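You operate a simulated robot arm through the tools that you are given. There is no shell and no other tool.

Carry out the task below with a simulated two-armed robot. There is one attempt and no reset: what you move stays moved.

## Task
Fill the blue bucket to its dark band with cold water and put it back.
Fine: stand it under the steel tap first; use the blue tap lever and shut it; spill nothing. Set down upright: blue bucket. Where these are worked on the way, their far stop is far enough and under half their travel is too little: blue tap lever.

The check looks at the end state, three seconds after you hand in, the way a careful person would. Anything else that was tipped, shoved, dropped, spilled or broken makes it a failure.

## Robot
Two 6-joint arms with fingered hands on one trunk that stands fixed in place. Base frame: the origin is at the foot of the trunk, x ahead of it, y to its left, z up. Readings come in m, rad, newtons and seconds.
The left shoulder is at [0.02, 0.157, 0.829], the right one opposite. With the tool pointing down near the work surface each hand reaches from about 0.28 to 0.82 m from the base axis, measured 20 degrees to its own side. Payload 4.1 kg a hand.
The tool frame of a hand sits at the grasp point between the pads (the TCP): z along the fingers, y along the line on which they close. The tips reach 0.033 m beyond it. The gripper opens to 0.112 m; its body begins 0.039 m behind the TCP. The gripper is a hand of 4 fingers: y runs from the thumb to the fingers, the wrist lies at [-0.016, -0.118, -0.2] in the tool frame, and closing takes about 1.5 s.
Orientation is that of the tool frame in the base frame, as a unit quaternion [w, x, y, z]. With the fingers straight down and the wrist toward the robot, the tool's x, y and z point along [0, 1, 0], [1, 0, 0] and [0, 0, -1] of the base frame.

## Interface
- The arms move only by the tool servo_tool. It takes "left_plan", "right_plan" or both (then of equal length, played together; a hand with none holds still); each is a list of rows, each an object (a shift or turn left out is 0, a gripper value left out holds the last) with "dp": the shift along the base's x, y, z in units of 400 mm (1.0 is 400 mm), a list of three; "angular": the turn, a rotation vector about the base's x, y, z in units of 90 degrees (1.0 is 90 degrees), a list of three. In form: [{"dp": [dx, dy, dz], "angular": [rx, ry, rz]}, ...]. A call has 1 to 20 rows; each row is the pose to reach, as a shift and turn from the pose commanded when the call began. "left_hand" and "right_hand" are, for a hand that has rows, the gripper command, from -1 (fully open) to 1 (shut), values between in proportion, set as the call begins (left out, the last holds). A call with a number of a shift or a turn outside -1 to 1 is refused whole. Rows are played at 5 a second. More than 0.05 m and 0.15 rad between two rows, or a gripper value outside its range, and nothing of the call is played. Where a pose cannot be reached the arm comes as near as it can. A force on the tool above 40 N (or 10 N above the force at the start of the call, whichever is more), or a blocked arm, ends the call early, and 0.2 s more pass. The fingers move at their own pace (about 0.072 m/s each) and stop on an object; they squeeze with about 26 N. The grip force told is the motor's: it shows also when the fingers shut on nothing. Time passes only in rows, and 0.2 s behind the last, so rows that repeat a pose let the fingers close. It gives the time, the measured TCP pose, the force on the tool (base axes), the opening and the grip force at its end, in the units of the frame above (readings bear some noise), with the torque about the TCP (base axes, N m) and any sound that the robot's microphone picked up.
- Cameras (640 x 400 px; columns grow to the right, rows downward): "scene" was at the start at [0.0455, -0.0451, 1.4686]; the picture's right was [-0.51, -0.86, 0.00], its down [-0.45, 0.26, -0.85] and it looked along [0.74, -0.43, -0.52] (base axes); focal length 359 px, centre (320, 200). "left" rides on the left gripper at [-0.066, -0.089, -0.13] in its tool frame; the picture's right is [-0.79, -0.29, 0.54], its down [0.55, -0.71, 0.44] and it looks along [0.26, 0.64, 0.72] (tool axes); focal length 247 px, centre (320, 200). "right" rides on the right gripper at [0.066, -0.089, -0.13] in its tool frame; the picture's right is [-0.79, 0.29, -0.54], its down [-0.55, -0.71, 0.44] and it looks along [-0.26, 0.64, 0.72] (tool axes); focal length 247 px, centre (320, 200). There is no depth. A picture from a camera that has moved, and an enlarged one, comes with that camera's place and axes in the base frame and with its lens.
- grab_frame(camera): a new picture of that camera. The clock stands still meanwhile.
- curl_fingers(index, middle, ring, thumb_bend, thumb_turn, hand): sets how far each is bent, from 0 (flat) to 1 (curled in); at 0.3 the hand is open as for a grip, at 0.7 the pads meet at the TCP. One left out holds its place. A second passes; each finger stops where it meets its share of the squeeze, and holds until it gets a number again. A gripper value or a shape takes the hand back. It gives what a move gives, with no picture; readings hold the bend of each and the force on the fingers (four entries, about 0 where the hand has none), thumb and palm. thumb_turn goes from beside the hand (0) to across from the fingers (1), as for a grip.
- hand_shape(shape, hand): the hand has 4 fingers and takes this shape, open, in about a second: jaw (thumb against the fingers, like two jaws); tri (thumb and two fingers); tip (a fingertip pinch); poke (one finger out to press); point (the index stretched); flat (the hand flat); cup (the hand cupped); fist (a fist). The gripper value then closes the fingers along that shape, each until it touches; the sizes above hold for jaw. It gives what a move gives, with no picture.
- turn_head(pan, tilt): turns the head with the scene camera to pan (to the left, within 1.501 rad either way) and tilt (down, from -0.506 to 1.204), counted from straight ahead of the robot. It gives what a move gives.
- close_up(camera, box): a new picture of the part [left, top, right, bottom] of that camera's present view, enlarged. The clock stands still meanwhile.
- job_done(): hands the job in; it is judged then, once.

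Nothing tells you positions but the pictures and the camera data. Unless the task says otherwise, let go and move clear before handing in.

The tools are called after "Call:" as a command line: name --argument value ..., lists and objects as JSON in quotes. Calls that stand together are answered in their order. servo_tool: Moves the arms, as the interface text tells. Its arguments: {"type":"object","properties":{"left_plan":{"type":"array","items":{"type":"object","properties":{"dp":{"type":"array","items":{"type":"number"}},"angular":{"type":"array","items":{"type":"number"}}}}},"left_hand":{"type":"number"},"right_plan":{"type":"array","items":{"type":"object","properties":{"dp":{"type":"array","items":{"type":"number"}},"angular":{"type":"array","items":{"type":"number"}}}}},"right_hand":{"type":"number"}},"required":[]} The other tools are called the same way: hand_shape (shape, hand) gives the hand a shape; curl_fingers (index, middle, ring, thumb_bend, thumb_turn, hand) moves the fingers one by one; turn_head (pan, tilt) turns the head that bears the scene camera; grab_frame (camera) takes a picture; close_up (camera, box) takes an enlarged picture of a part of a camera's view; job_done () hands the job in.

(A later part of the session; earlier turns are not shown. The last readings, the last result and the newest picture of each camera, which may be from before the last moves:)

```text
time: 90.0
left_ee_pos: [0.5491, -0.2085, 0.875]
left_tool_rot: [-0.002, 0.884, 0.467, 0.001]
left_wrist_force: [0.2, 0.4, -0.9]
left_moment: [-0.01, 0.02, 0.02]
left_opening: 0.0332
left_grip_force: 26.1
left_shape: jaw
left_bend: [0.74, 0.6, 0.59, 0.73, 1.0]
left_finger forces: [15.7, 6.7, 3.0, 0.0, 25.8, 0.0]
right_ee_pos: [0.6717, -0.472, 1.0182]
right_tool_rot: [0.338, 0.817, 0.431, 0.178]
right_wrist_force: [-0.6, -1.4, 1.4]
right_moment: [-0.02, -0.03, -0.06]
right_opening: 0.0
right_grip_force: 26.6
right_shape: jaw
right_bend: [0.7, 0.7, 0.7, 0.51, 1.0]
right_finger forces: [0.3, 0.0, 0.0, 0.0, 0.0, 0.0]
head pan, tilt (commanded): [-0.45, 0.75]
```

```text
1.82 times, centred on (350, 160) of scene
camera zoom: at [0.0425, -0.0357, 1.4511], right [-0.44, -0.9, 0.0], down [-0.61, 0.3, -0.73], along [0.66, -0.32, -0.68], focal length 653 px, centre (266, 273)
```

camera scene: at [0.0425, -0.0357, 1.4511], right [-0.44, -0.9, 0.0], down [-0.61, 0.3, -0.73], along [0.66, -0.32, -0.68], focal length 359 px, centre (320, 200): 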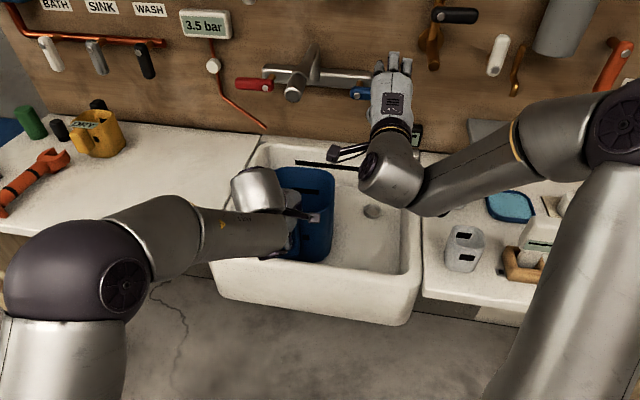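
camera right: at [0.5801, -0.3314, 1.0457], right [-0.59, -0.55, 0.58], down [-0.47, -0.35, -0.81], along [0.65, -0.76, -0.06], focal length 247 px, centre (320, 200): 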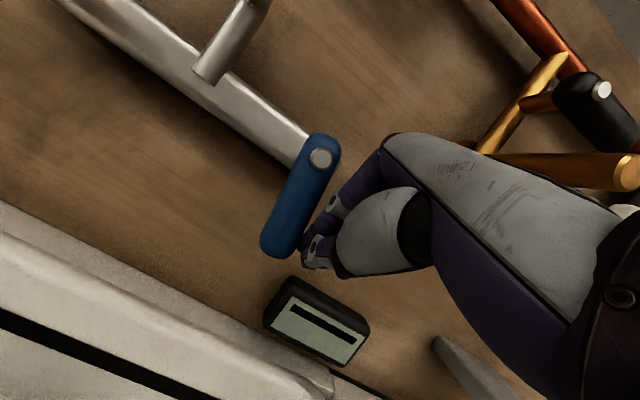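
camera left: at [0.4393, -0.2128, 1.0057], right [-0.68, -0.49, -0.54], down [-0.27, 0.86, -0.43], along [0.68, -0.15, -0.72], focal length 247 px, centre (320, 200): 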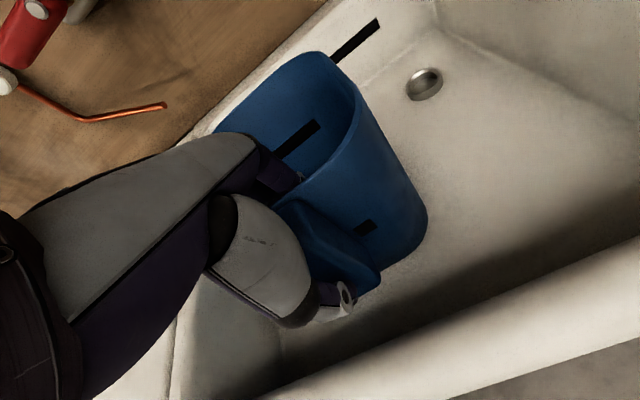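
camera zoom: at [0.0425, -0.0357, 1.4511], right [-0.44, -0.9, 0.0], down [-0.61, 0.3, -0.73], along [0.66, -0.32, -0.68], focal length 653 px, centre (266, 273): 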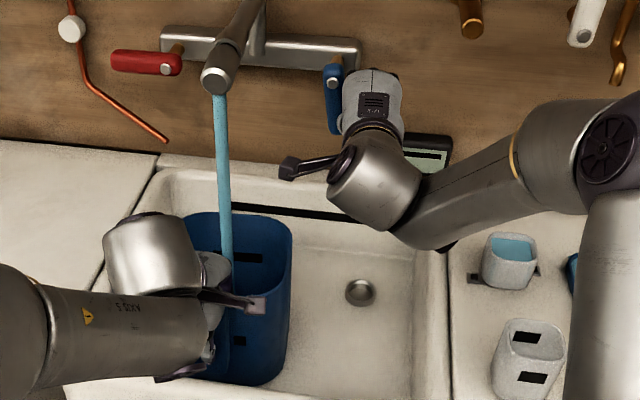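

The lever is about 77° down, well past half, and water is filling. I'll nudge it the last bit to its stop while watching the level.

Call:
servo_tool --right_plan '[{"dp": [0.006, 0.009, -0.005]}, {"dp": [0.012, 0.018, -0.01]}, {"dp": [0.018, 0.026, -0.012]}, {"dp": [0.024, 0.035, -0.012]}, {"dp": [0.024, 0.035, -0.012]}]'

Call:
grab_frame --camera "right"

Call:
close_up --camera "left" --box '[200, 30, 440, 230]'

Call:
close_up --camera "scene" --box '[260, 110, 380, 270]'

```text
time: 91.2
left_ee_pos: [0.5481, -0.2099, 0.874]
left_tool_rot: [-0.002, 0.885, 0.466, 0.001]
left_wrist_force: [-0.2, 0.7, -1.5]
left_moment: [-0.03, 0.01, 0.06]
left_opening: 0.0331
left_grip_force: 25.9
left_shape: jaw
left_bend: [0.74, 0.6, 0.6, 0.73, 1.0]
left_finger forces: [16.2, 6.7, 3.0, 0.0, 25.4, 0.1]
right_ee_pos: [0.6778, -0.4663, 1.0136]
right_tool_rot: [0.339, 0.819, 0.426, 0.179]
right_wrist_force: [-27.9, -25.4, 1.5]
right_moment: [0.2, -0.22, -0.27]
right_opening: 0.0
right_grip_force: 26.1
right_shape: jaw
right_bend: [0.7, 0.7, 0.7, 0.51, 1.0]
right_finger forces: [36.9, 0.0, 0.0, 0.0, 0.1, 0.0]
head pan, tilt (commanded): [-0.45, 0.75]
```

```text
taken
camera right: at [0.5888, -0.3226, 1.0419], right [-0.6, -0.55, 0.58], down [-0.47, -0.34, -0.81], along [0.64, -0.76, -0.06], focal length 247 px, centre (320, 200)
```

right: 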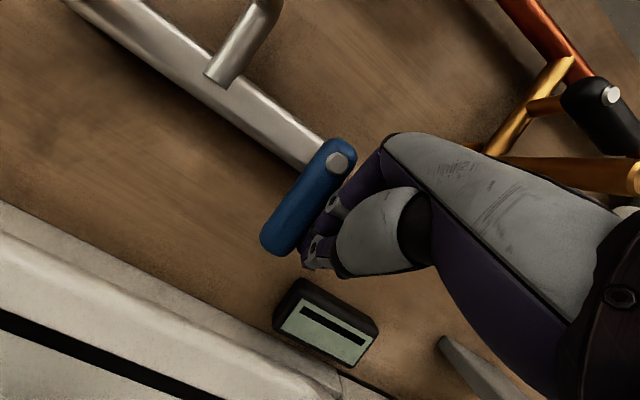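

```text
2.00 times, centred on (320, 130) of left
camera zoom: at [0.4383, -0.2144, 1.0042], right [-0.68, -0.49, -0.54], down [-0.27, 0.86, -0.43], along [0.68, -0.15, -0.72], focal length 494 px, centre (320, 340)
```

zoom: 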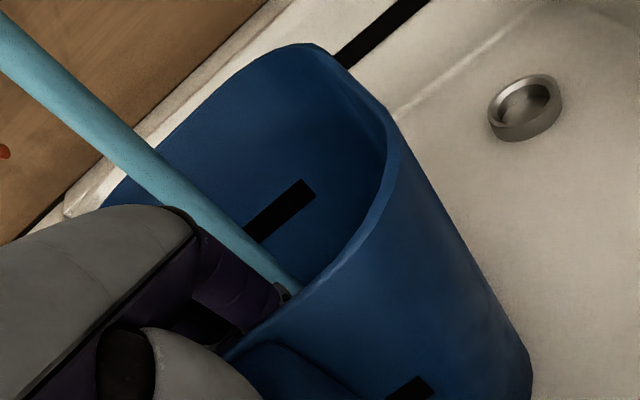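

```text
2.50 times, centred on (320, 190) of scene
camera zoom: at [0.0414, -0.0368, 1.4511], right [-0.44, -0.9, 0.0], down [-0.61, 0.3, -0.73], along [0.66, -0.32, -0.68], focal length 898 px, centre (320, 225)
```

zoom: 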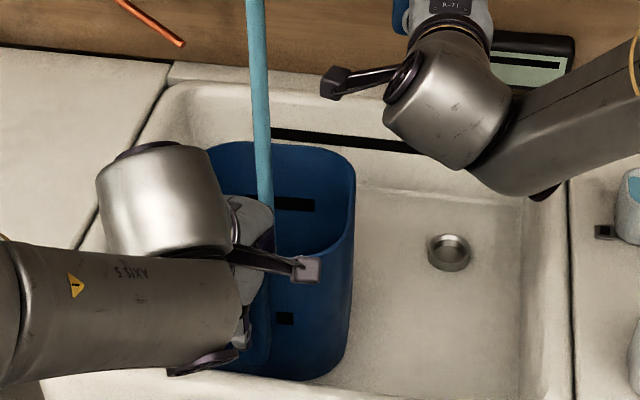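

The lever is at its far stop (vertical). I'll ease the right hand off it and keep watching the water level.

Call:
servo_tool --right_plan '[{"dp": [-0.014, -0.021, 0.0]}, {"dp": [-0.03, -0.044, 0.0]}, {"dp": [-0.03, -0.044, 0.0]}]'

Call:
close_up --camera "scene" --box '[260, 110, 380, 270]'

Call:
close_up --camera "left" --box '[260, 80, 380, 180]'

```text
time: 92.0
left_ee_pos: [0.5498, -0.2094, 0.8745]
left_tool_rot: [-0.002, 0.884, 0.468, 0.001]
left_wrist_force: [0.2, 0.6, -1.7]
left_moment: [-0.03, -0.01, 0.02]
left_opening: 0.0332
left_grip_force: 25.8
left_shape: jaw
left_bend: [0.74, 0.6, 0.6, 0.73, 1.0]
left_finger forces: [15.8, 6.6, 3.0, 0.0, 25.8, 0.0]
right_ee_pos: [0.6706, -0.4762, 1.0133]
right_tool_rot: [0.337, 0.816, 0.434, 0.18]
right_wrist_force: [0.7, 0.3, -0.3]
right_moment: [0.0, -0.01, 0.0]
right_opening: 0.0
right_grip_force: 25.4
right_shape: jaw
right_bend: [0.7, 0.7, 0.7, 0.51, 1.0]
right_finger forces: [0.0, 0.1, 0.2, 0.0, 0.0, 0.1]
head pan, tilt (commanded): [-0.45, 0.75]
```

```text
2.50 times, centred on (320, 190) of scene
camera zoom: at [0.0427, -0.0356, 1.4511], right [-0.43, -0.9, 0.0], down [-0.61, 0.3, -0.73], along [0.66, -0.32, -0.68], focal length 898 px, centre (320, 225)
```

zoom: 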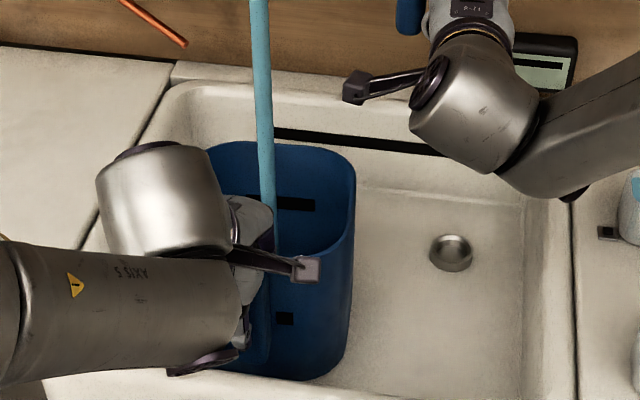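

```text
4.00 times, centred on (320, 130) of left
camera zoom: at [0.4397, -0.2125, 1.004], right [-0.68, -0.49, -0.54], down [-0.28, 0.86, -0.43], along [0.68, -0.15, -0.72], focal length 988 px, centre (320, 480)
```

zoom: 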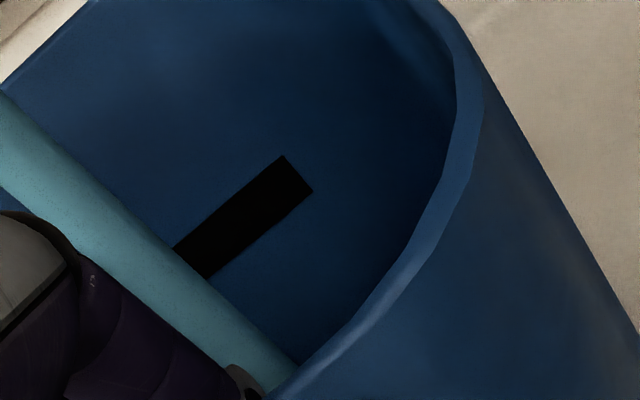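

The level is still well below the band. To close the tap I need the fingers on the lever's left side, so I'll back the right hand off and roll it 90° (keeping its camera away from the stream), checking the level on the way.

Call:
servo_tool --right_plan '[{"dp": [-0.076, 0.022, 0.033]}, {"dp": [-0.152, 0.043, 0.067], "angular": [-0.0529, 0.0363, 0.0642]}, {"dp": [-0.228, 0.065, 0.1], "angular": [-0.1058, 0.0725, 0.1285]}, {"dp": [-0.228, 0.065, 0.1], "angular": [-0.1588, 0.1088, 0.1927]}, {"dp": [-0.228, 0.065, 0.1], "angular": [-0.2117, 0.145, 0.2569]}, {"dp": [-0.228, 0.065, 0.1], "angular": [-0.2646, 0.1813, 0.3212]}]' --right_hand -1

Call:
close_up --camera "scene" --box '[230, 50, 470, 270]'

Call:
close_up --camera "left" --box '[260, 80, 380, 180]'

```text
time: 93.4
left_ee_pos: [0.5496, -0.2088, 0.875]
left_tool_rot: [-0.002, 0.884, 0.467, 0.001]
left_wrist_force: [-0.8, 0.1, -1.3]
left_moment: [-0.02, -0.05, 0.01]
left_opening: 0.0335
left_grip_force: 26.1
left_shape: jaw
left_bend: [0.74, 0.6, 0.6, 0.73, 1.0]
left_finger forces: [15.8, 6.7, 3.2, 0.1, 25.8, 0.0]
right_ee_pos: [0.6162, -0.3797, 1.1141]
right_tool_rot: [0.366, 0.635, 0.68, 0.018]
right_wrist_force: [-1.0, -0.5, 0.2]
right_moment: [-0.01, -0.03, 0.0]
right_opening: 0.1119
right_grip_force: 0.1
right_shape: jaw
right_bend: [0.3, 0.3, 0.3, 0.3, 0.98]
right_finger forces: [0.0, 0.0, 0.1, 0.1, 0.0, 0.0]
right hand out of reach, approached as far as the arm can: row 2, 3, 4, 5, 6
head pan, tilt (commanded): [-0.45, 0.75]
```

```text
1.82 times, centred on (350, 160) of scene
camera zoom: at [0.0426, -0.0357, 1.4511], right [-0.44, -0.9, 0.0], down [-0.61, 0.3, -0.73], along [0.66, -0.32, -0.68], focal length 653 px, centre (266, 273)
```

zoom: 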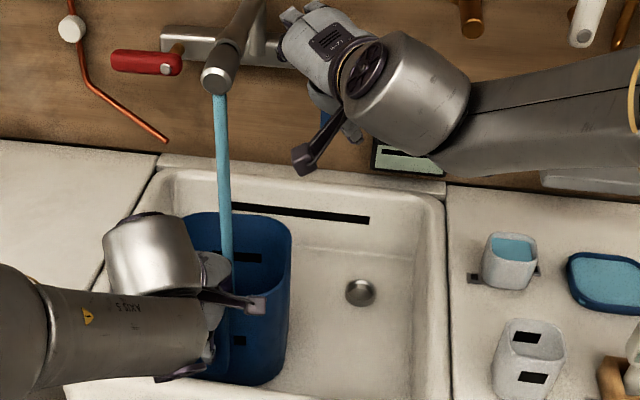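

```text
4.00 times, centred on (320, 130) of left
camera zoom: at [0.4394, -0.2129, 1.004], right [-0.68, -0.49, -0.54], down [-0.28, 0.86, -0.43], along [0.68, -0.15, -0.72], focal length 988 px, centre (320, 480)
```

zoom: 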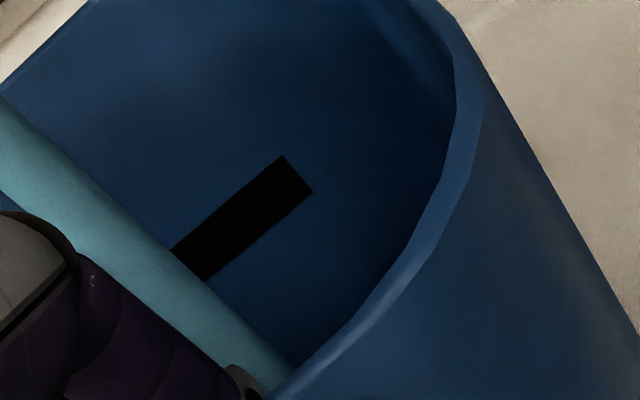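

The roll is limited and the hand drifted left, near the spout. I'll back it straight off and instead yaw the hand to point slightly left, which keeps its camera clear of the stream.

Call:
servo_tool --right_plan '[{"dp": [-0.07, -0.05, 0.0]}, {"dp": [-0.1385, -0.1008, -0.04], "angular": [0.0758, -0.0368, 0.0089]}, {"dp": [-0.1385, -0.1008, -0.085], "angular": [0.1517, -0.0735, 0.0178]}, {"dp": [-0.1385, -0.1008, -0.085], "angular": [0.2275, -0.1103, 0.0266]}, {"dp": [-0.1385, -0.1008, -0.085], "angular": [0.3033, -0.147, 0.0355]}]'

Call:
close_up --camera "scene" --box '[230, 50, 470, 270]'

Call:
close_up --camera "left" --box '[260, 80, 380, 180]'

Call:
grab_frame --camera "right"

```text
time: 94.6
left_ee_pos: [0.5497, -0.2084, 0.8728]
left_tool_rot: [-0.001, 0.884, 0.467, 0.001]
left_wrist_force: [-0.5, 0.9, -0.8]
left_moment: [-0.02, -0.03, -0.01]
left_opening: 0.0333
left_grip_force: 25.6
left_shape: jaw
left_bend: [0.74, 0.6, 0.6, 0.73, 1.0]
left_finger forces: [15.9, 6.8, 3.3, 0.0, 25.7, 0.0]
right_ee_pos: [0.5871, -0.3107, 1.1713]
right_tool_rot: [0.28, 0.706, 0.616, 0.21]
right_wrist_force: [-0.3, -0.5, 0.1]
right_moment: [-0.02, 0.03, -0.01]
right_opening: 0.1119
right_grip_force: 0.1
right_shape: jaw
right_bend: [0.3, 0.3, 0.3, 0.3, 0.98]
right_finger forces: [0.0, 0.0, 0.0, 0.1, 0.1, 0.0]
right hand out of reach, approached as far as the arm can: row 1, 2, 3, 4, 5
head pan, tilt (commanded): [-0.45, 0.75]
```

```text
1.82 times, centred on (350, 160) of scene
camera zoom: at [0.0428, -0.0357, 1.451], right [-0.44, -0.9, 0.0], down [-0.61, 0.3, -0.73], along [0.66, -0.32, -0.68], focal length 653 px, centre (266, 273)
```

zoom: 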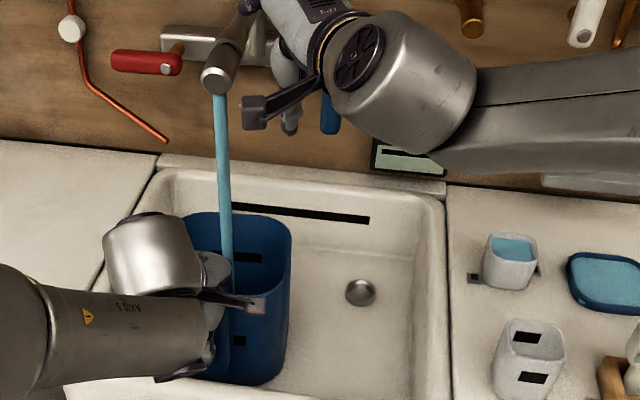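

```text
4.00 times, centred on (320, 130) of left
camera zoom: at [0.4396, -0.2129, 1.0039], right [-0.68, -0.49, -0.54], down [-0.28, 0.86, -0.43], along [0.68, -0.15, -0.72], focal length 988 px, centre (320, 480)
```

zoom: 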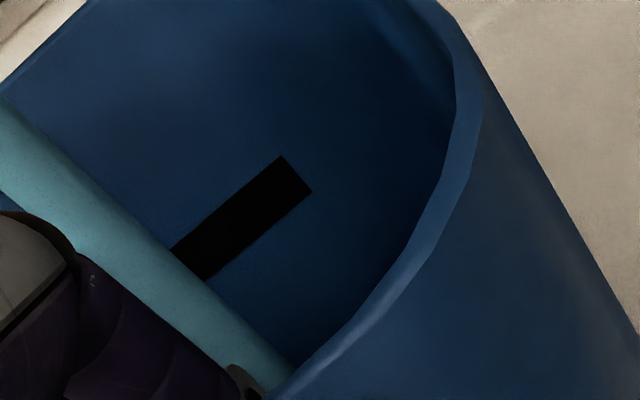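

```text
taken
camera right: at [0.4463, -0.2206, 1.208], right [-0.25, -0.73, 0.63], down [-0.34, -0.55, -0.77], along [0.91, -0.41, -0.11], focal length 247 px, centre (320, 200)
```

right: 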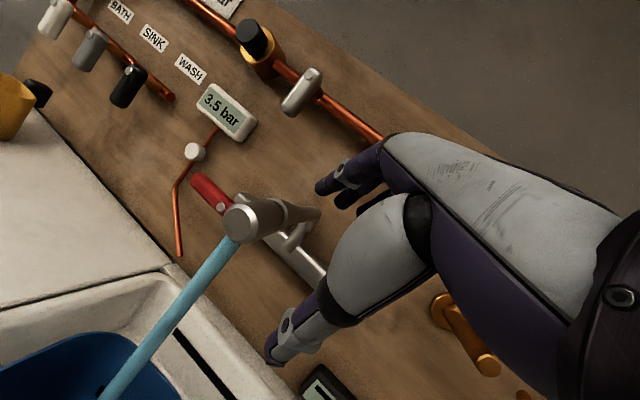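

The right arm is stuck against a joint limit and drifting toward the spout, so I'll withdraw it straight back toward its comfortable start pose.

Call:
servo_tool --right_plan '[{"dp": [-0.1, -0.01, 0.03], "angular": [0.0, 0.0, 0.0]}, {"dp": [-0.2, -0.025, 0.075], "angular": [0.0243, 0.0721, -0.0234]}, {"dp": [-0.3, -0.04, 0.12], "angular": [0.0486, 0.1443, -0.0469]}, {"dp": [-0.4, -0.055, 0.165], "angular": [0.0729, 0.2164, -0.0703]}, {"dp": [-0.5, -0.07, 0.21], "angular": [0.0972, 0.2885, -0.0937]}, {"dp": [-0.6, -0.085, 0.255], "angular": [0.1215, 0.3607, -0.1172]}, {"dp": [-0.6675, -0.0975, 0.2975], "angular": [0.1458, 0.4328, -0.1406]}]'

Call:
close_up --camera "scene" --box '[230, 50, 470, 270]'

Call:
close_up --camera "left" --box '[260, 80, 380, 180]'

```text
time: 96.2
left_ee_pos: [0.5493, -0.2082, 0.8736]
left_tool_rot: [-0.002, 0.885, 0.466, 0.001]
left_wrist_force: [-0.9, -0.2, -1.7]
left_moment: [-0.04, 0.0, -0.01]
left_opening: 0.033
left_grip_force: 25.8
left_shape: jaw
left_bend: [0.74, 0.6, 0.6, 0.73, 1.0]
left_finger forces: [15.8, 6.6, 3.2, 0.1, 25.9, 0.0]
right_ee_pos: [0.3175, -0.3513, 1.292]
right_tool_rot: [0.0, 0.823, 0.568, -0.001]
right_wrist_force: [0.6, 1.0, 0.6]
right_moment: [-0.02, 0.03, -0.01]
right_opening: 0.1118
right_grip_force: 0.0
right_shape: jaw
right_bend: [0.3, 0.3, 0.3, 0.3, 0.98]
right_finger forces: [0.1, 0.0, 0.1, 0.0, 0.1, 0.0]
head pan, tilt (commanded): [-0.45, 0.75]
```

```text
1.82 times, centred on (350, 160) of scene
camera zoom: at [0.0426, -0.0356, 1.4511], right [-0.44, -0.9, 0.0], down [-0.61, 0.3, -0.73], along [0.66, -0.32, -0.68], focal length 653 px, centre (266, 273)
```

zoom: 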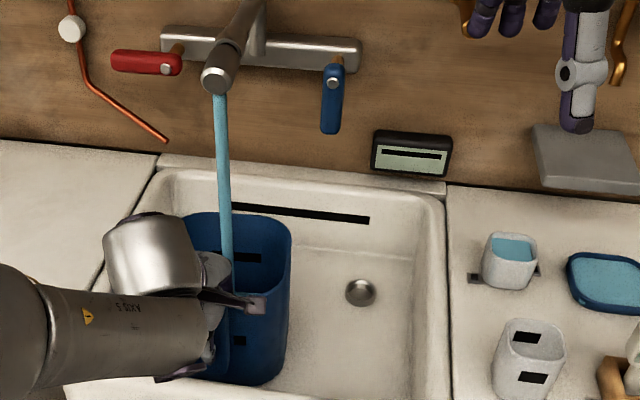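

```text
4.00 times, centred on (320, 130) of left
camera zoom: at [0.4394, -0.2129, 1.0039], right [-0.68, -0.49, -0.54], down [-0.28, 0.86, -0.43], along [0.68, -0.15, -0.72], focal length 988 px, centre (320, 480)
```

zoom: 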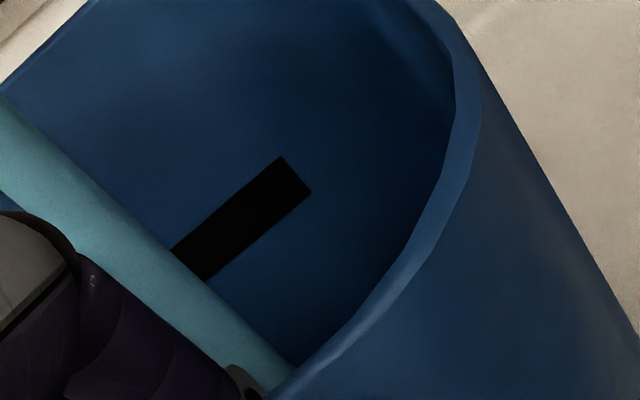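

The right arm is back in its comfortable pose. Let me check the level from its camera.

Call:
close_up --camera "right" --box '[100, 60, 260, 200]'

Call:
grab_frame --camera "right"

```text
2.86 times, centred on (180, 130) of right
camera zoom: at [0.2578, -0.2571, 1.4205], right [-0.01, -0.84, 0.54], down [-0.86, -0.26, -0.43], along [0.51, -0.47, -0.72], focal length 706 px, centre (720, 400)
```

zoom: 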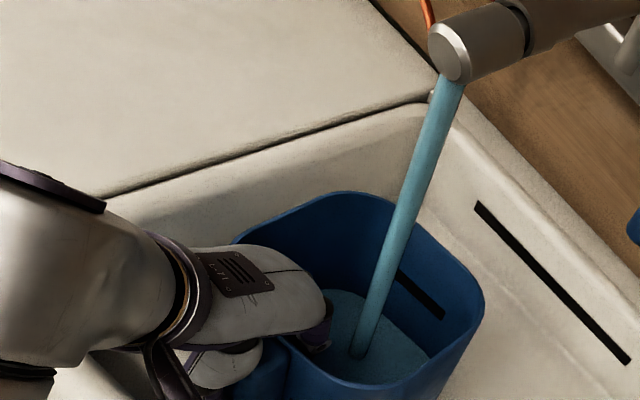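

```text
taken
camera right: at [0.2578, -0.2571, 1.4205], right [-0.01, -0.84, 0.54], down [-0.86, -0.26, -0.43], along [0.51, -0.47, -0.72], focal length 247 px, centre (320, 200)
```

right: 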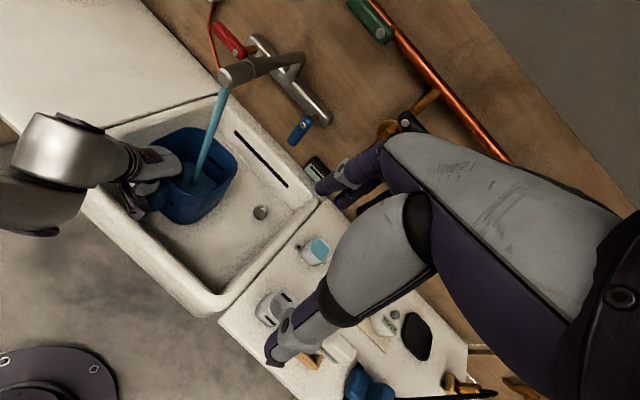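

The water is about 8 cm deep, roughly 6 cm below the band, rising about 1.2 cm/s, so I need to close soon. I'll make a one-finger poke with the right hand (index is on its left side) to reach the lever's left side.

Call:
hand_shape --hand "right" --shape "poke"

Call:
grab_frame --camera "right"

Call:
close_up --camera "right" --box '[100, 60, 260, 200]'

Call:
grab_frame --camera "scene"

```text
time: 97.1
left_ee_pos: [0.55, -0.2085, 0.8732]
left_tool_rot: [-0.002, 0.885, 0.466, 0.001]
left_wrist_force: [0.2, 0.2, -1.4]
left_moment: [-0.03, 0.0, 0.01]
left_opening: 0.0332
left_grip_force: 26.0
left_shape: jaw
left_bend: [0.74, 0.6, 0.6, 0.73, 1.0]
left_finger forces: [15.8, 6.6, 3.2, 0.1, 26.0, 0.0]
right_ee_pos: [0.3186, -0.3508, 1.2914]
right_tool_rot: [0.001, 0.823, 0.567, -0.001]
right_wrist_force: [-1.3, -0.1, 0.1]
right_moment: [0.03, 0.0, 0.01]
right_opening: 0.0
right_grip_force: 0.2
right_shape: poke
right_bend: [0.7, 0.7, 0.99, 1.0, 1.0]
right_finger forces: [0.1, 0.1, 0.1, 0.1, 0.0, 0.1]
head pan, tilt (commanded): [-0.45, 0.75]
```

```text
taken
camera right: at [0.2583, -0.2571, 1.42], right [-0.02, -0.84, 0.54], down [-0.86, -0.26, -0.43], along [0.51, -0.47, -0.72], focal length 247 px, centre (320, 200)
```

right: 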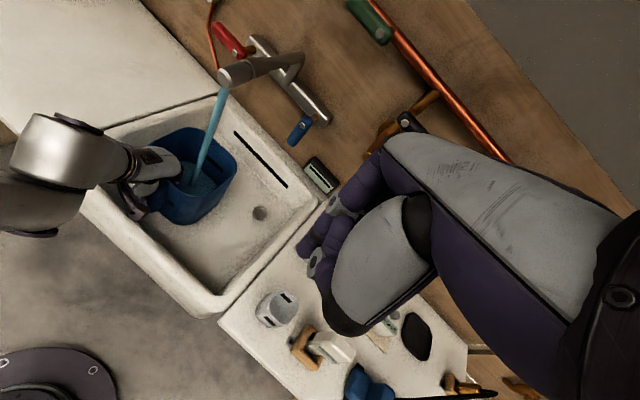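

```text
2.86 times, centred on (180, 130) of right
camera zoom: at [0.2583, -0.2571, 1.42], right [-0.02, -0.84, 0.54], down [-0.86, -0.26, -0.43], along [0.51, -0.47, -0.72], focal length 706 px, centre (720, 400)
```

zoom: 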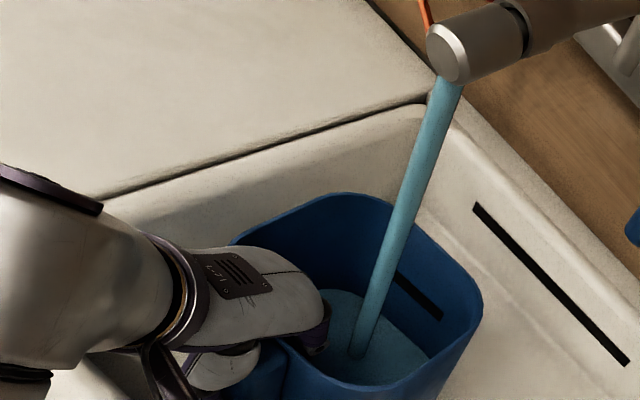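

```text
taken
camera scene: at [0.0426, -0.0357, 1.4511], right [-0.44, -0.9, 0.0], down [-0.61, 0.3, -0.73], along [0.66, -0.32, -0.68], focal length 359 px, centre (320, 200)
```

scene: 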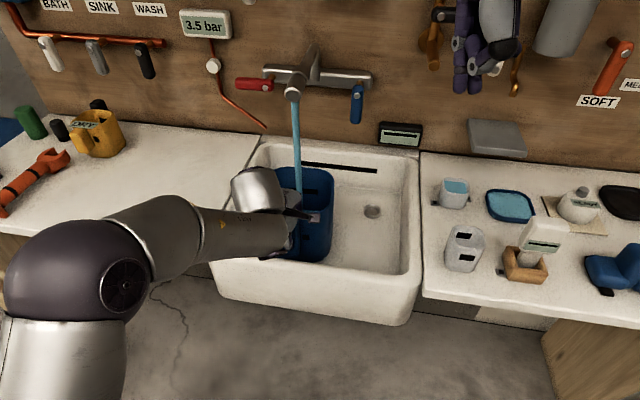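

Rise is slow enough. I'll bring the poke to just in front-left of the lever with the fingers pointing mostly down.

Call:
servo_tool --right_plan '[{"dp": [0.1001, -0.008, -0.0723], "angular": [-0.0236, -0.0623, 0.0]}, {"dp": [0.2002, -0.0161, -0.1446], "angular": [-0.0473, -0.1246, 0.0]}, {"dp": [0.3003, -0.0241, -0.2169], "angular": [-0.0709, -0.187, 0.0]}, {"dp": [0.4004, -0.0321, -0.2893], "angular": [-0.0946, -0.2493, 0.0]}, {"dp": [0.5005, -0.0402, -0.3616], "angular": [-0.1182, -0.3116, 0.0]}, {"dp": [0.6006, -0.0482, -0.4339], "angular": [-0.1182, -0.3116, 0.0]}, {"dp": [0.7007, -0.0563, -0.5062], "angular": [-0.1182, -0.3116, 0.0]}, {"dp": [0.8008, -0.0643, -0.5785], "angular": [-0.1182, -0.3116, 0.0]}]'

Call:
grab_frame --camera "right"

Call:
close_up --camera "scene" --box '[230, 50, 470, 270]'

Call:
close_up --camera "left" --box '[260, 80, 380, 180]'

```text
time: 98.9
left_ee_pos: [0.549, -0.2084, 0.8737]
left_tool_rot: [-0.001, 0.884, 0.468, 0.001]
left_wrist_force: [-0.3, 0.8, -1.0]
left_moment: [-0.01, 0.0, -0.02]
left_opening: 0.0335
left_grip_force: 26.6
left_shape: jaw
left_bend: [0.74, 0.6, 0.6, 0.73, 1.0]
left_finger forces: [15.9, 6.5, 2.8, 0.1, 25.8, 0.0]
right_ee_pos: [0.6368, -0.3765, 1.0606]
right_tool_rot: [0.213, 0.796, 0.548, 0.147]
right_wrist_force: [-0.4, -1.0, 1.1]
right_moment: [0.0, -0.01, 0.04]
right_opening: 0.0
right_grip_force: 0.1
right_shape: poke
right_bend: [0.7, 0.7, 0.99, 1.0, 1.0]
right_finger forces: [0.1, 0.0, 0.0, 0.1, 0.1, 0.1]
head pan, tilt (commanded): [-0.45, 0.75]
```

```text
taken
camera right: at [0.5279, -0.2646, 1.1272], right [-0.3, -0.73, 0.61], down [-0.57, -0.37, -0.73], along [0.76, -0.57, -0.3], focal length 247 px, centre (320, 200)
```

right: 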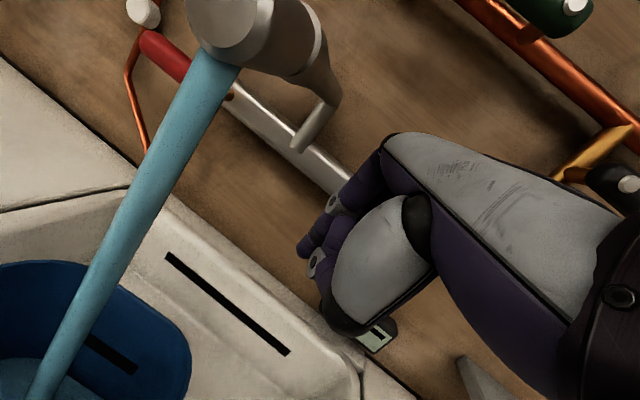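

```text
1.82 times, centred on (350, 160) of scene
camera zoom: at [0.042, -0.0356, 1.4511], right [-0.44, -0.9, 0.0], down [-0.61, 0.3, -0.73], along [0.66, -0.32, -0.68], focal length 653 px, centre (266, 273)
```

zoom: 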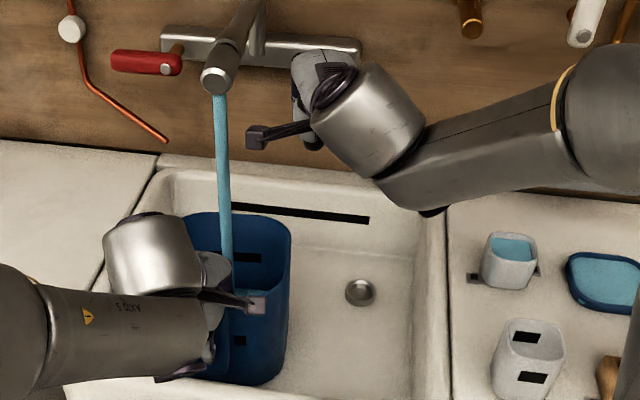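

```text
4.00 times, centred on (320, 130) of left
camera zoom: at [0.439, -0.2129, 1.0042], right [-0.68, -0.49, -0.54], down [-0.28, 0.86, -0.43], along [0.68, -0.15, -0.72], focal length 988 px, centre (320, 480)
```

zoom: 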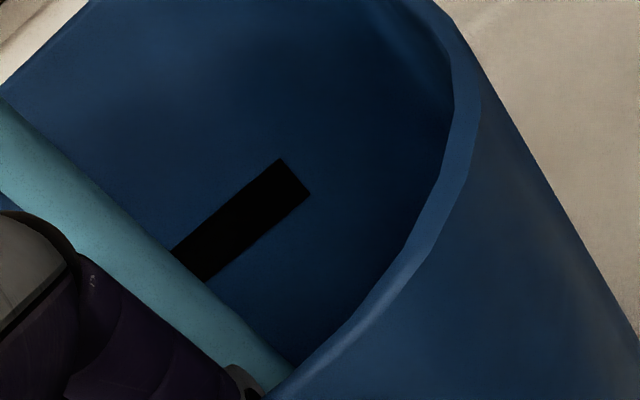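

Reached the stand-off exactly. Before committing I'll check the water level and finger geometry in this view.

Call:
close_up --camera "right" --box '[0, 240, 240, 400]'

Call:
close_up --camera "right" --box '[260, 140, 440, 340]'

```text
2.50 times, centred on (120, 320) of right
camera zoom: at [0.5279, -0.2646, 1.1272], right [-0.3, -0.73, 0.61], down [-0.57, -0.37, -0.73], along [0.76, -0.57, -0.3], focal length 617 px, centre (820, -100)
```

zoom: 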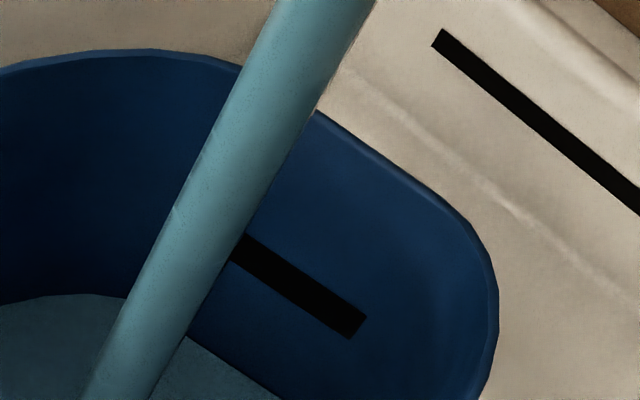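

```text
2.00 times, centred on (350, 240) of right
camera zoom: at [0.5279, -0.2646, 1.1272], right [-0.3, -0.73, 0.61], down [-0.57, -0.37, -0.73], along [0.76, -0.57, -0.3], focal length 494 px, centre (260, 120)
```

zoom: 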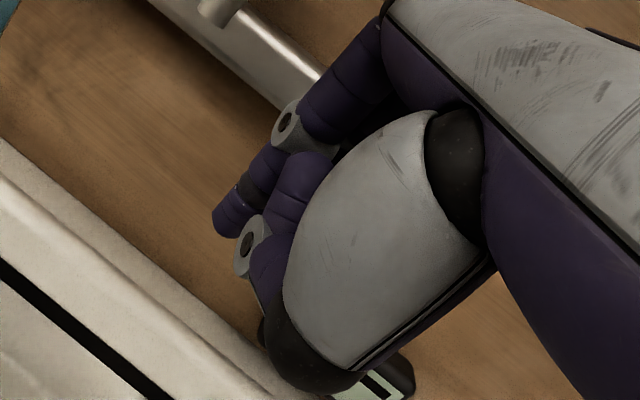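

Water is now about 4.4 cm below the band centre. A straight forward-pointing finger is what can swing the lever back up, so I'll switch to the pointing shape.

Call:
hand_shape --hand "right" --shape "point"

Call:
grab_frame --camera "right"

Call:
close_up --camera "right" --box '[0, 240, 240, 400]'

Call:
close_up --camera "scene" --box '[260, 40, 420, 160]'

```text
time: 99.8
left_ee_pos: [0.5497, -0.2077, 0.874]
left_tool_rot: [-0.001, 0.884, 0.468, 0.001]
left_wrist_force: [-0.2, 0.0, -1.5]
left_moment: [-0.01, -0.03, 0.0]
left_opening: 0.0331
left_grip_force: 25.9
left_shape: jaw
left_bend: [0.74, 0.6, 0.6, 0.73, 1.0]
left_finger forces: [16.1, 6.6, 3.2, 0.0, 25.7, 0.0]
right_ee_pos: [0.6369, -0.3768, 1.0598]
right_tool_rot: [0.213, 0.796, 0.548, 0.147]
right_wrist_force: [0.1, 0.1, 0.2]
right_moment: [0.03, 0.01, -0.03]
right_opening: 0.0003
right_grip_force: 0.0
right_shape: point
right_bend: [0.19, 1.0, 1.0, 0.98, 0.88]
right_finger forces: [0.0, 0.0, 0.1, 0.1, 0.1, 0.1]
head pan, tilt (commanded): [-0.45, 0.75]
```

```text
taken
camera right: at [0.5278, -0.2645, 1.1275], right [-0.3, -0.73, 0.61], down [-0.57, -0.37, -0.73], along [0.76, -0.57, -0.3], focal length 247 px, centre (320, 200)
```

right: 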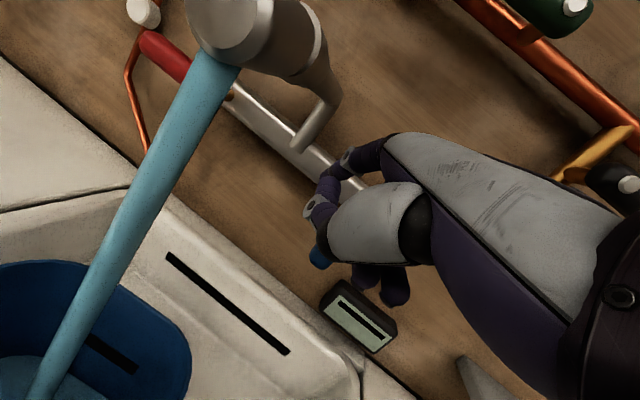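

```text
2.50 times, centred on (120, 320) of right
camera zoom: at [0.5278, -0.2645, 1.1275], right [-0.3, -0.73, 0.61], down [-0.57, -0.37, -0.73], along [0.76, -0.57, -0.3], focal length 617 px, centre (820, -100)
```

zoom: 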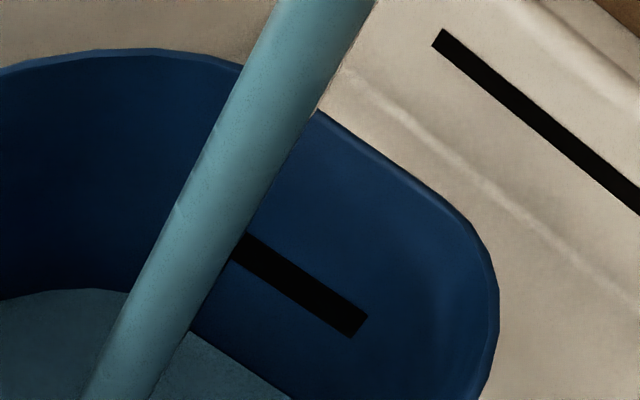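

```text
3.33 times, centred on (340, 100) of scene
camera zoom: at [0.0427, -0.0357, 1.4511], right [-0.44, -0.9, 0.0], down [-0.61, 0.3, -0.73], along [0.66, -0.32, -0.68], focal length 1198 px, centre (253, 533)
```

zoom: 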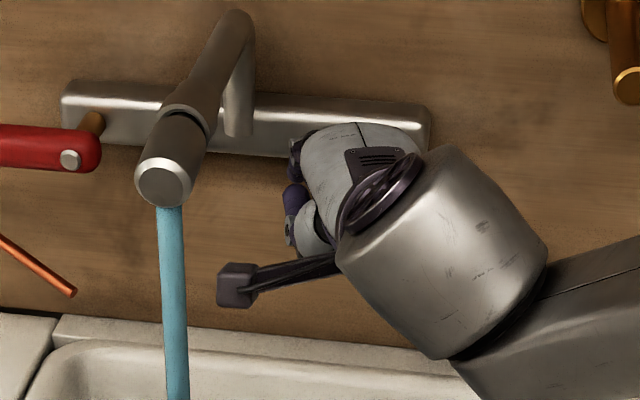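

Call:
close_up --camera "right" --box '[270, 120, 450, 320]'

Call:
close_up --camera "scene" --box '[310, 50, 390, 110]'

```text
2.00 times, centred on (360, 220) of right
camera zoom: at [0.5278, -0.2645, 1.1275], right [-0.3, -0.73, 0.61], down [-0.57, -0.37, -0.73], along [0.76, -0.57, -0.3], focal length 494 px, centre (240, 160)
```

zoom: 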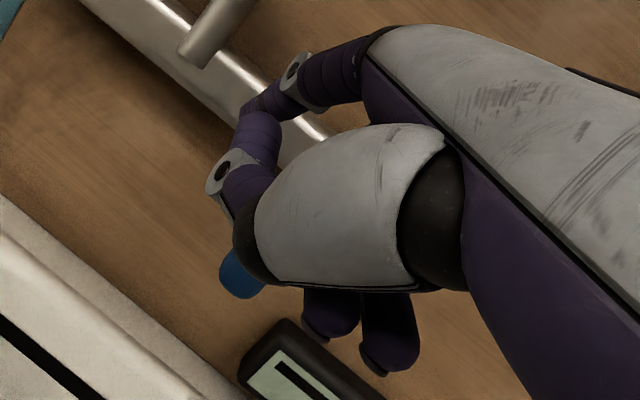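

```text
6.67 times, centred on (350, 80) of scene
camera zoom: at [0.0427, -0.0357, 1.4511], right [-0.44, -0.9, 0.0], down [-0.61, 0.3, -0.73], along [0.66, -0.32, -0.68], focal length 2396 px, centre (120, 1000)
```

zoom: 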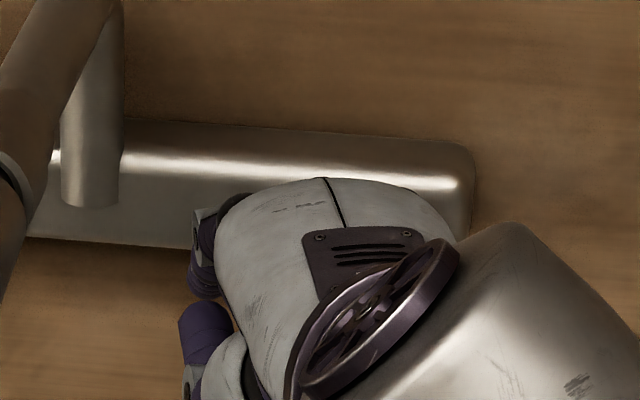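

The index is straight, its tip about 10 cm ahead of the tool point. I'll lower it to the left side of the hanging lever.

Call:
servo_tool --right_plan '[{"dp": [-0.003, -0.035, -0.1]}, {"dp": [-0.0115, -0.0966, -0.19]}]'

Call:
close_up --camera "right" --box '[230, 100, 450, 340]'

Call:
close_up --camera "scene" --box '[260, 40, 420, 160]'

Call:
grab_frame --camera "right"

```text
time: 100.4
left_ee_pos: [0.549, -0.2074, 0.8737]
left_tool_rot: [-0.002, 0.884, 0.467, 0.001]
left_wrist_force: [0.2, -0.5, -1.4]
left_moment: [-0.05, -0.03, 0.0]
left_opening: 0.0333
left_grip_force: 26.1
left_shape: jaw
left_bend: [0.74, 0.6, 0.6, 0.73, 1.0]
left_finger forces: [15.9, 6.7, 3.1, 0.0, 25.9, 0.1]
right_ee_pos: [0.6382, -0.4085, 0.9889]
right_tool_rot: [0.214, 0.798, 0.546, 0.143]
right_wrist_force: [-0.6, -0.6, 0.7]
right_moment: [-0.01, -0.03, 0.04]
right_opening: 0.0003
right_grip_force: 0.0
right_shape: point
right_bend: [0.19, 1.0, 1.0, 0.98, 0.88]
right_finger forces: [0.0, 0.1, 0.0, 0.0, 0.1, 0.1]
right hand out of reach, approached as far as the arm can: row 2
head pan, tilt (commanded): [-0.45, 0.75]
```

```text
1.67 times, centred on (340, 220) of right
camera zoom: at [0.5299, -0.2951, 1.0568], right [-0.3, -0.73, 0.61], down [-0.58, -0.37, -0.73], along [0.76, -0.57, -0.31], focal length 412 px, centre (287, 167)
```

zoom: 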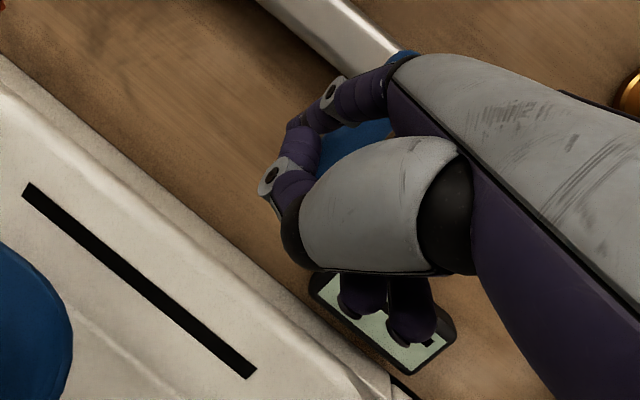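

```text
3.33 times, centred on (340, 100) of scene
camera zoom: at [0.0424, -0.0357, 1.4511], right [-0.44, -0.9, 0.0], down [-0.61, 0.3, -0.73], along [0.66, -0.32, -0.68], focal length 1198 px, centre (253, 533)
```

zoom: 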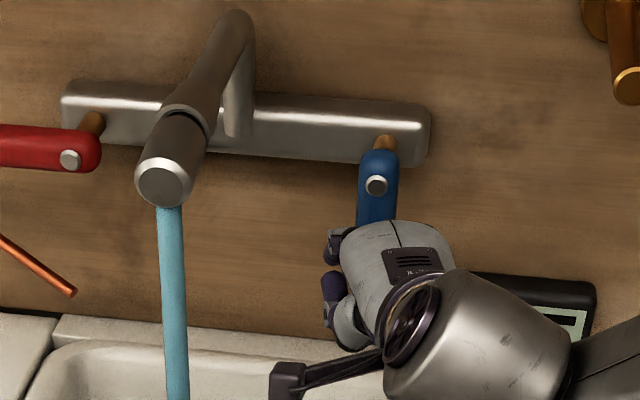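

```text
taken
camera right: at [0.5299, -0.2951, 1.0568], right [-0.3, -0.73, 0.61], down [-0.58, -0.37, -0.73], along [0.76, -0.57, -0.31], focal length 247 px, centre (320, 200)
```

right: 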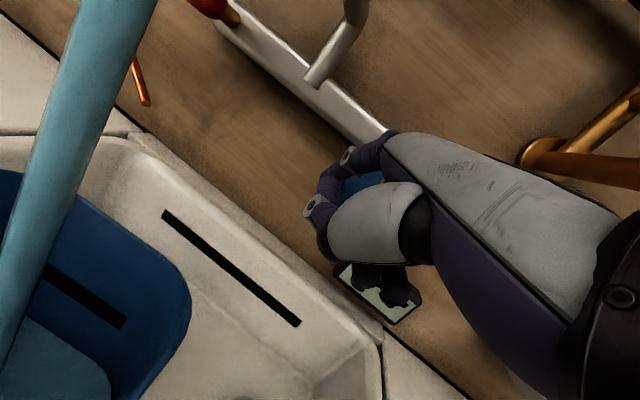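

The finger is just left of the lever but about 1 cm short in depth. One step forward and slightly down.

Call:
servo_tool --right_plan '[{"dp": [0.062, -0.0423, -0.0375]}]'

Call:
close_up --camera "right" --box '[230, 100, 450, 340]'

Call:
close_up --camera "scene" --box '[260, 40, 420, 160]'

Call:
close_up --camera "right" --box '[0, 160, 200, 400]'

```text
time: 100.8
left_ee_pos: [0.5508, -0.2088, 0.8727]
left_tool_rot: [-0.002, 0.885, 0.466, 0.001]
left_wrist_force: [-0.6, 0.8, -0.2]
left_moment: [0.0, 0.01, -0.01]
left_opening: 0.0334
left_grip_force: 26.0
left_shape: jaw
left_bend: [0.74, 0.6, 0.6, 0.73, 1.0]
left_finger forces: [15.8, 6.4, 3.0, 0.1, 26.0, 0.0]
right_ee_pos: [0.6661, -0.4227, 0.9788]
right_tool_rot: [0.214, 0.798, 0.545, 0.142]
right_wrist_force: [0.4, -0.4, 0.2]
right_moment: [0.01, -0.02, -0.03]
right_opening: 0.0
right_grip_force: 0.1
right_shape: point
right_bend: [0.19, 1.0, 1.0, 0.98, 0.88]
right_finger forces: [0.0, 0.0, 0.0, 0.0, 0.1, 0.0]
right hand out of reach, approached as far as the arm can: row 1
head pan, tilt (commanded): [-0.45, 0.75]
```

```text
1.67 times, centred on (340, 220) of right
camera zoom: at [0.5581, -0.3075, 1.0459], right [-0.31, -0.73, 0.61], down [-0.58, -0.37, -0.73], along [0.76, -0.58, -0.31], focal length 412 px, centre (287, 167)
```

zoom: 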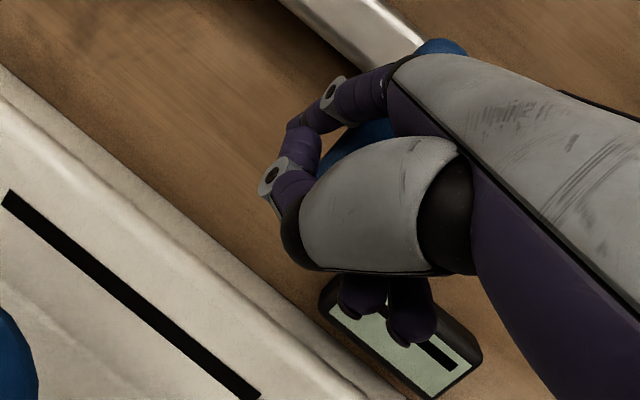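

```text
3.33 times, centred on (340, 100) of scene
camera zoom: at [0.0423, -0.0356, 1.4511], right [-0.44, -0.9, 0.0], down [-0.61, 0.3, -0.73], along [0.66, -0.32, -0.68], focal length 1198 px, centre (253, 533)
```

zoom: 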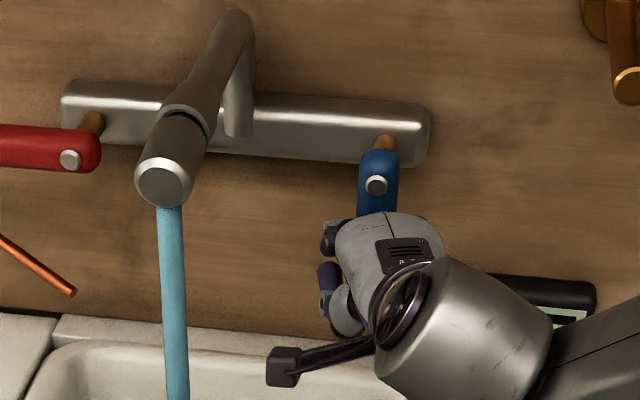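

```text
1.67 times, centred on (100, 280) of right
camera zoom: at [0.5581, -0.3075, 1.0459], right [-0.31, -0.73, 0.61], down [-0.58, -0.37, -0.73], along [0.76, -0.58, -0.31], focal length 412 px, centre (687, 67)
```

zoom: 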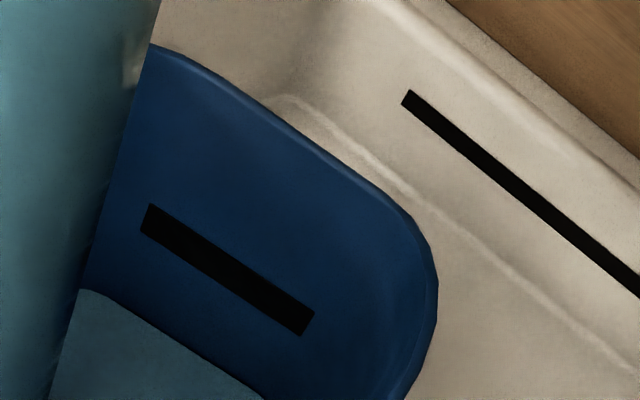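

The finger is in place on the lever's left side, and the water is still about 4 cm below the band. I'll hold here and let it fill, measuring the rate.

Call:
servo_tool --right_plan '[{"dp": [0, 0, 0]}, {"dp": [0, 0, 0]}, {"dp": [0, 0, 0]}, {"dp": [0, 0, 0]}, {"dp": [0, 0, 0]}, {"dp": [0, 0, 0]}, {"dp": [0, 0, 0]}, {"dp": [0, 0, 0]}, {"dp": [0, 0, 0]}]'

Call:
close_up --camera "right" --box '[0, 160, 200, 400]'

Call:
close_up --camera "scene" --box '[260, 110, 380, 270]'

```text
time: 102.8
left_ee_pos: [0.5495, -0.208, 0.873]
left_tool_rot: [-0.001, 0.884, 0.468, 0.001]
left_wrist_force: [-0.2, -0.9, -1.6]
left_moment: [0.01, 0.0, -0.01]
left_opening: 0.0334
left_grip_force: 26.1
left_shape: jaw
left_bend: [0.74, 0.6, 0.6, 0.73, 1.0]
left_finger forces: [16.0, 6.8, 3.1, 0.1, 25.8, 0.1]
right_ee_pos: [0.6662, -0.4208, 0.9778]
right_tool_rot: [0.214, 0.799, 0.544, 0.142]
right_wrist_force: [-0.7, -0.1, -0.7]
right_moment: [-0.01, -0.02, 0.0]
right_opening: 0.0
right_grip_force: 0.1
right_shape: point
right_bend: [0.19, 1.0, 1.0, 0.98, 0.88]
right_finger forces: [0.0, 0.0, 0.1, 0.0, 0.0, 0.1]
head pan, tilt (commanded): [-0.45, 0.75]
```

```text
1.67 times, centred on (100, 280) of right
camera zoom: at [0.5583, -0.3072, 1.0457], right [-0.3, -0.73, 0.61], down [-0.58, -0.37, -0.73], along [0.76, -0.58, -0.31], focal length 412 px, centre (687, 67)
```

zoom: 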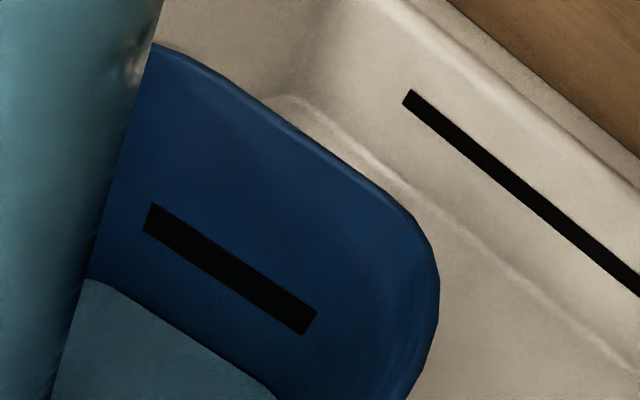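

```text
2.50 times, centred on (320, 190) of scene
camera zoom: at [0.0426, -0.0357, 1.4511], right [-0.44, -0.9, 0.0], down [-0.61, 0.3, -0.73], along [0.66, -0.32, -0.68], focal length 898 px, centre (320, 225)
```

zoom: 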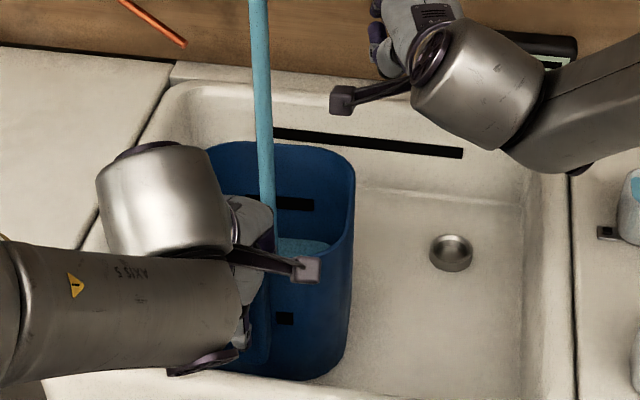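

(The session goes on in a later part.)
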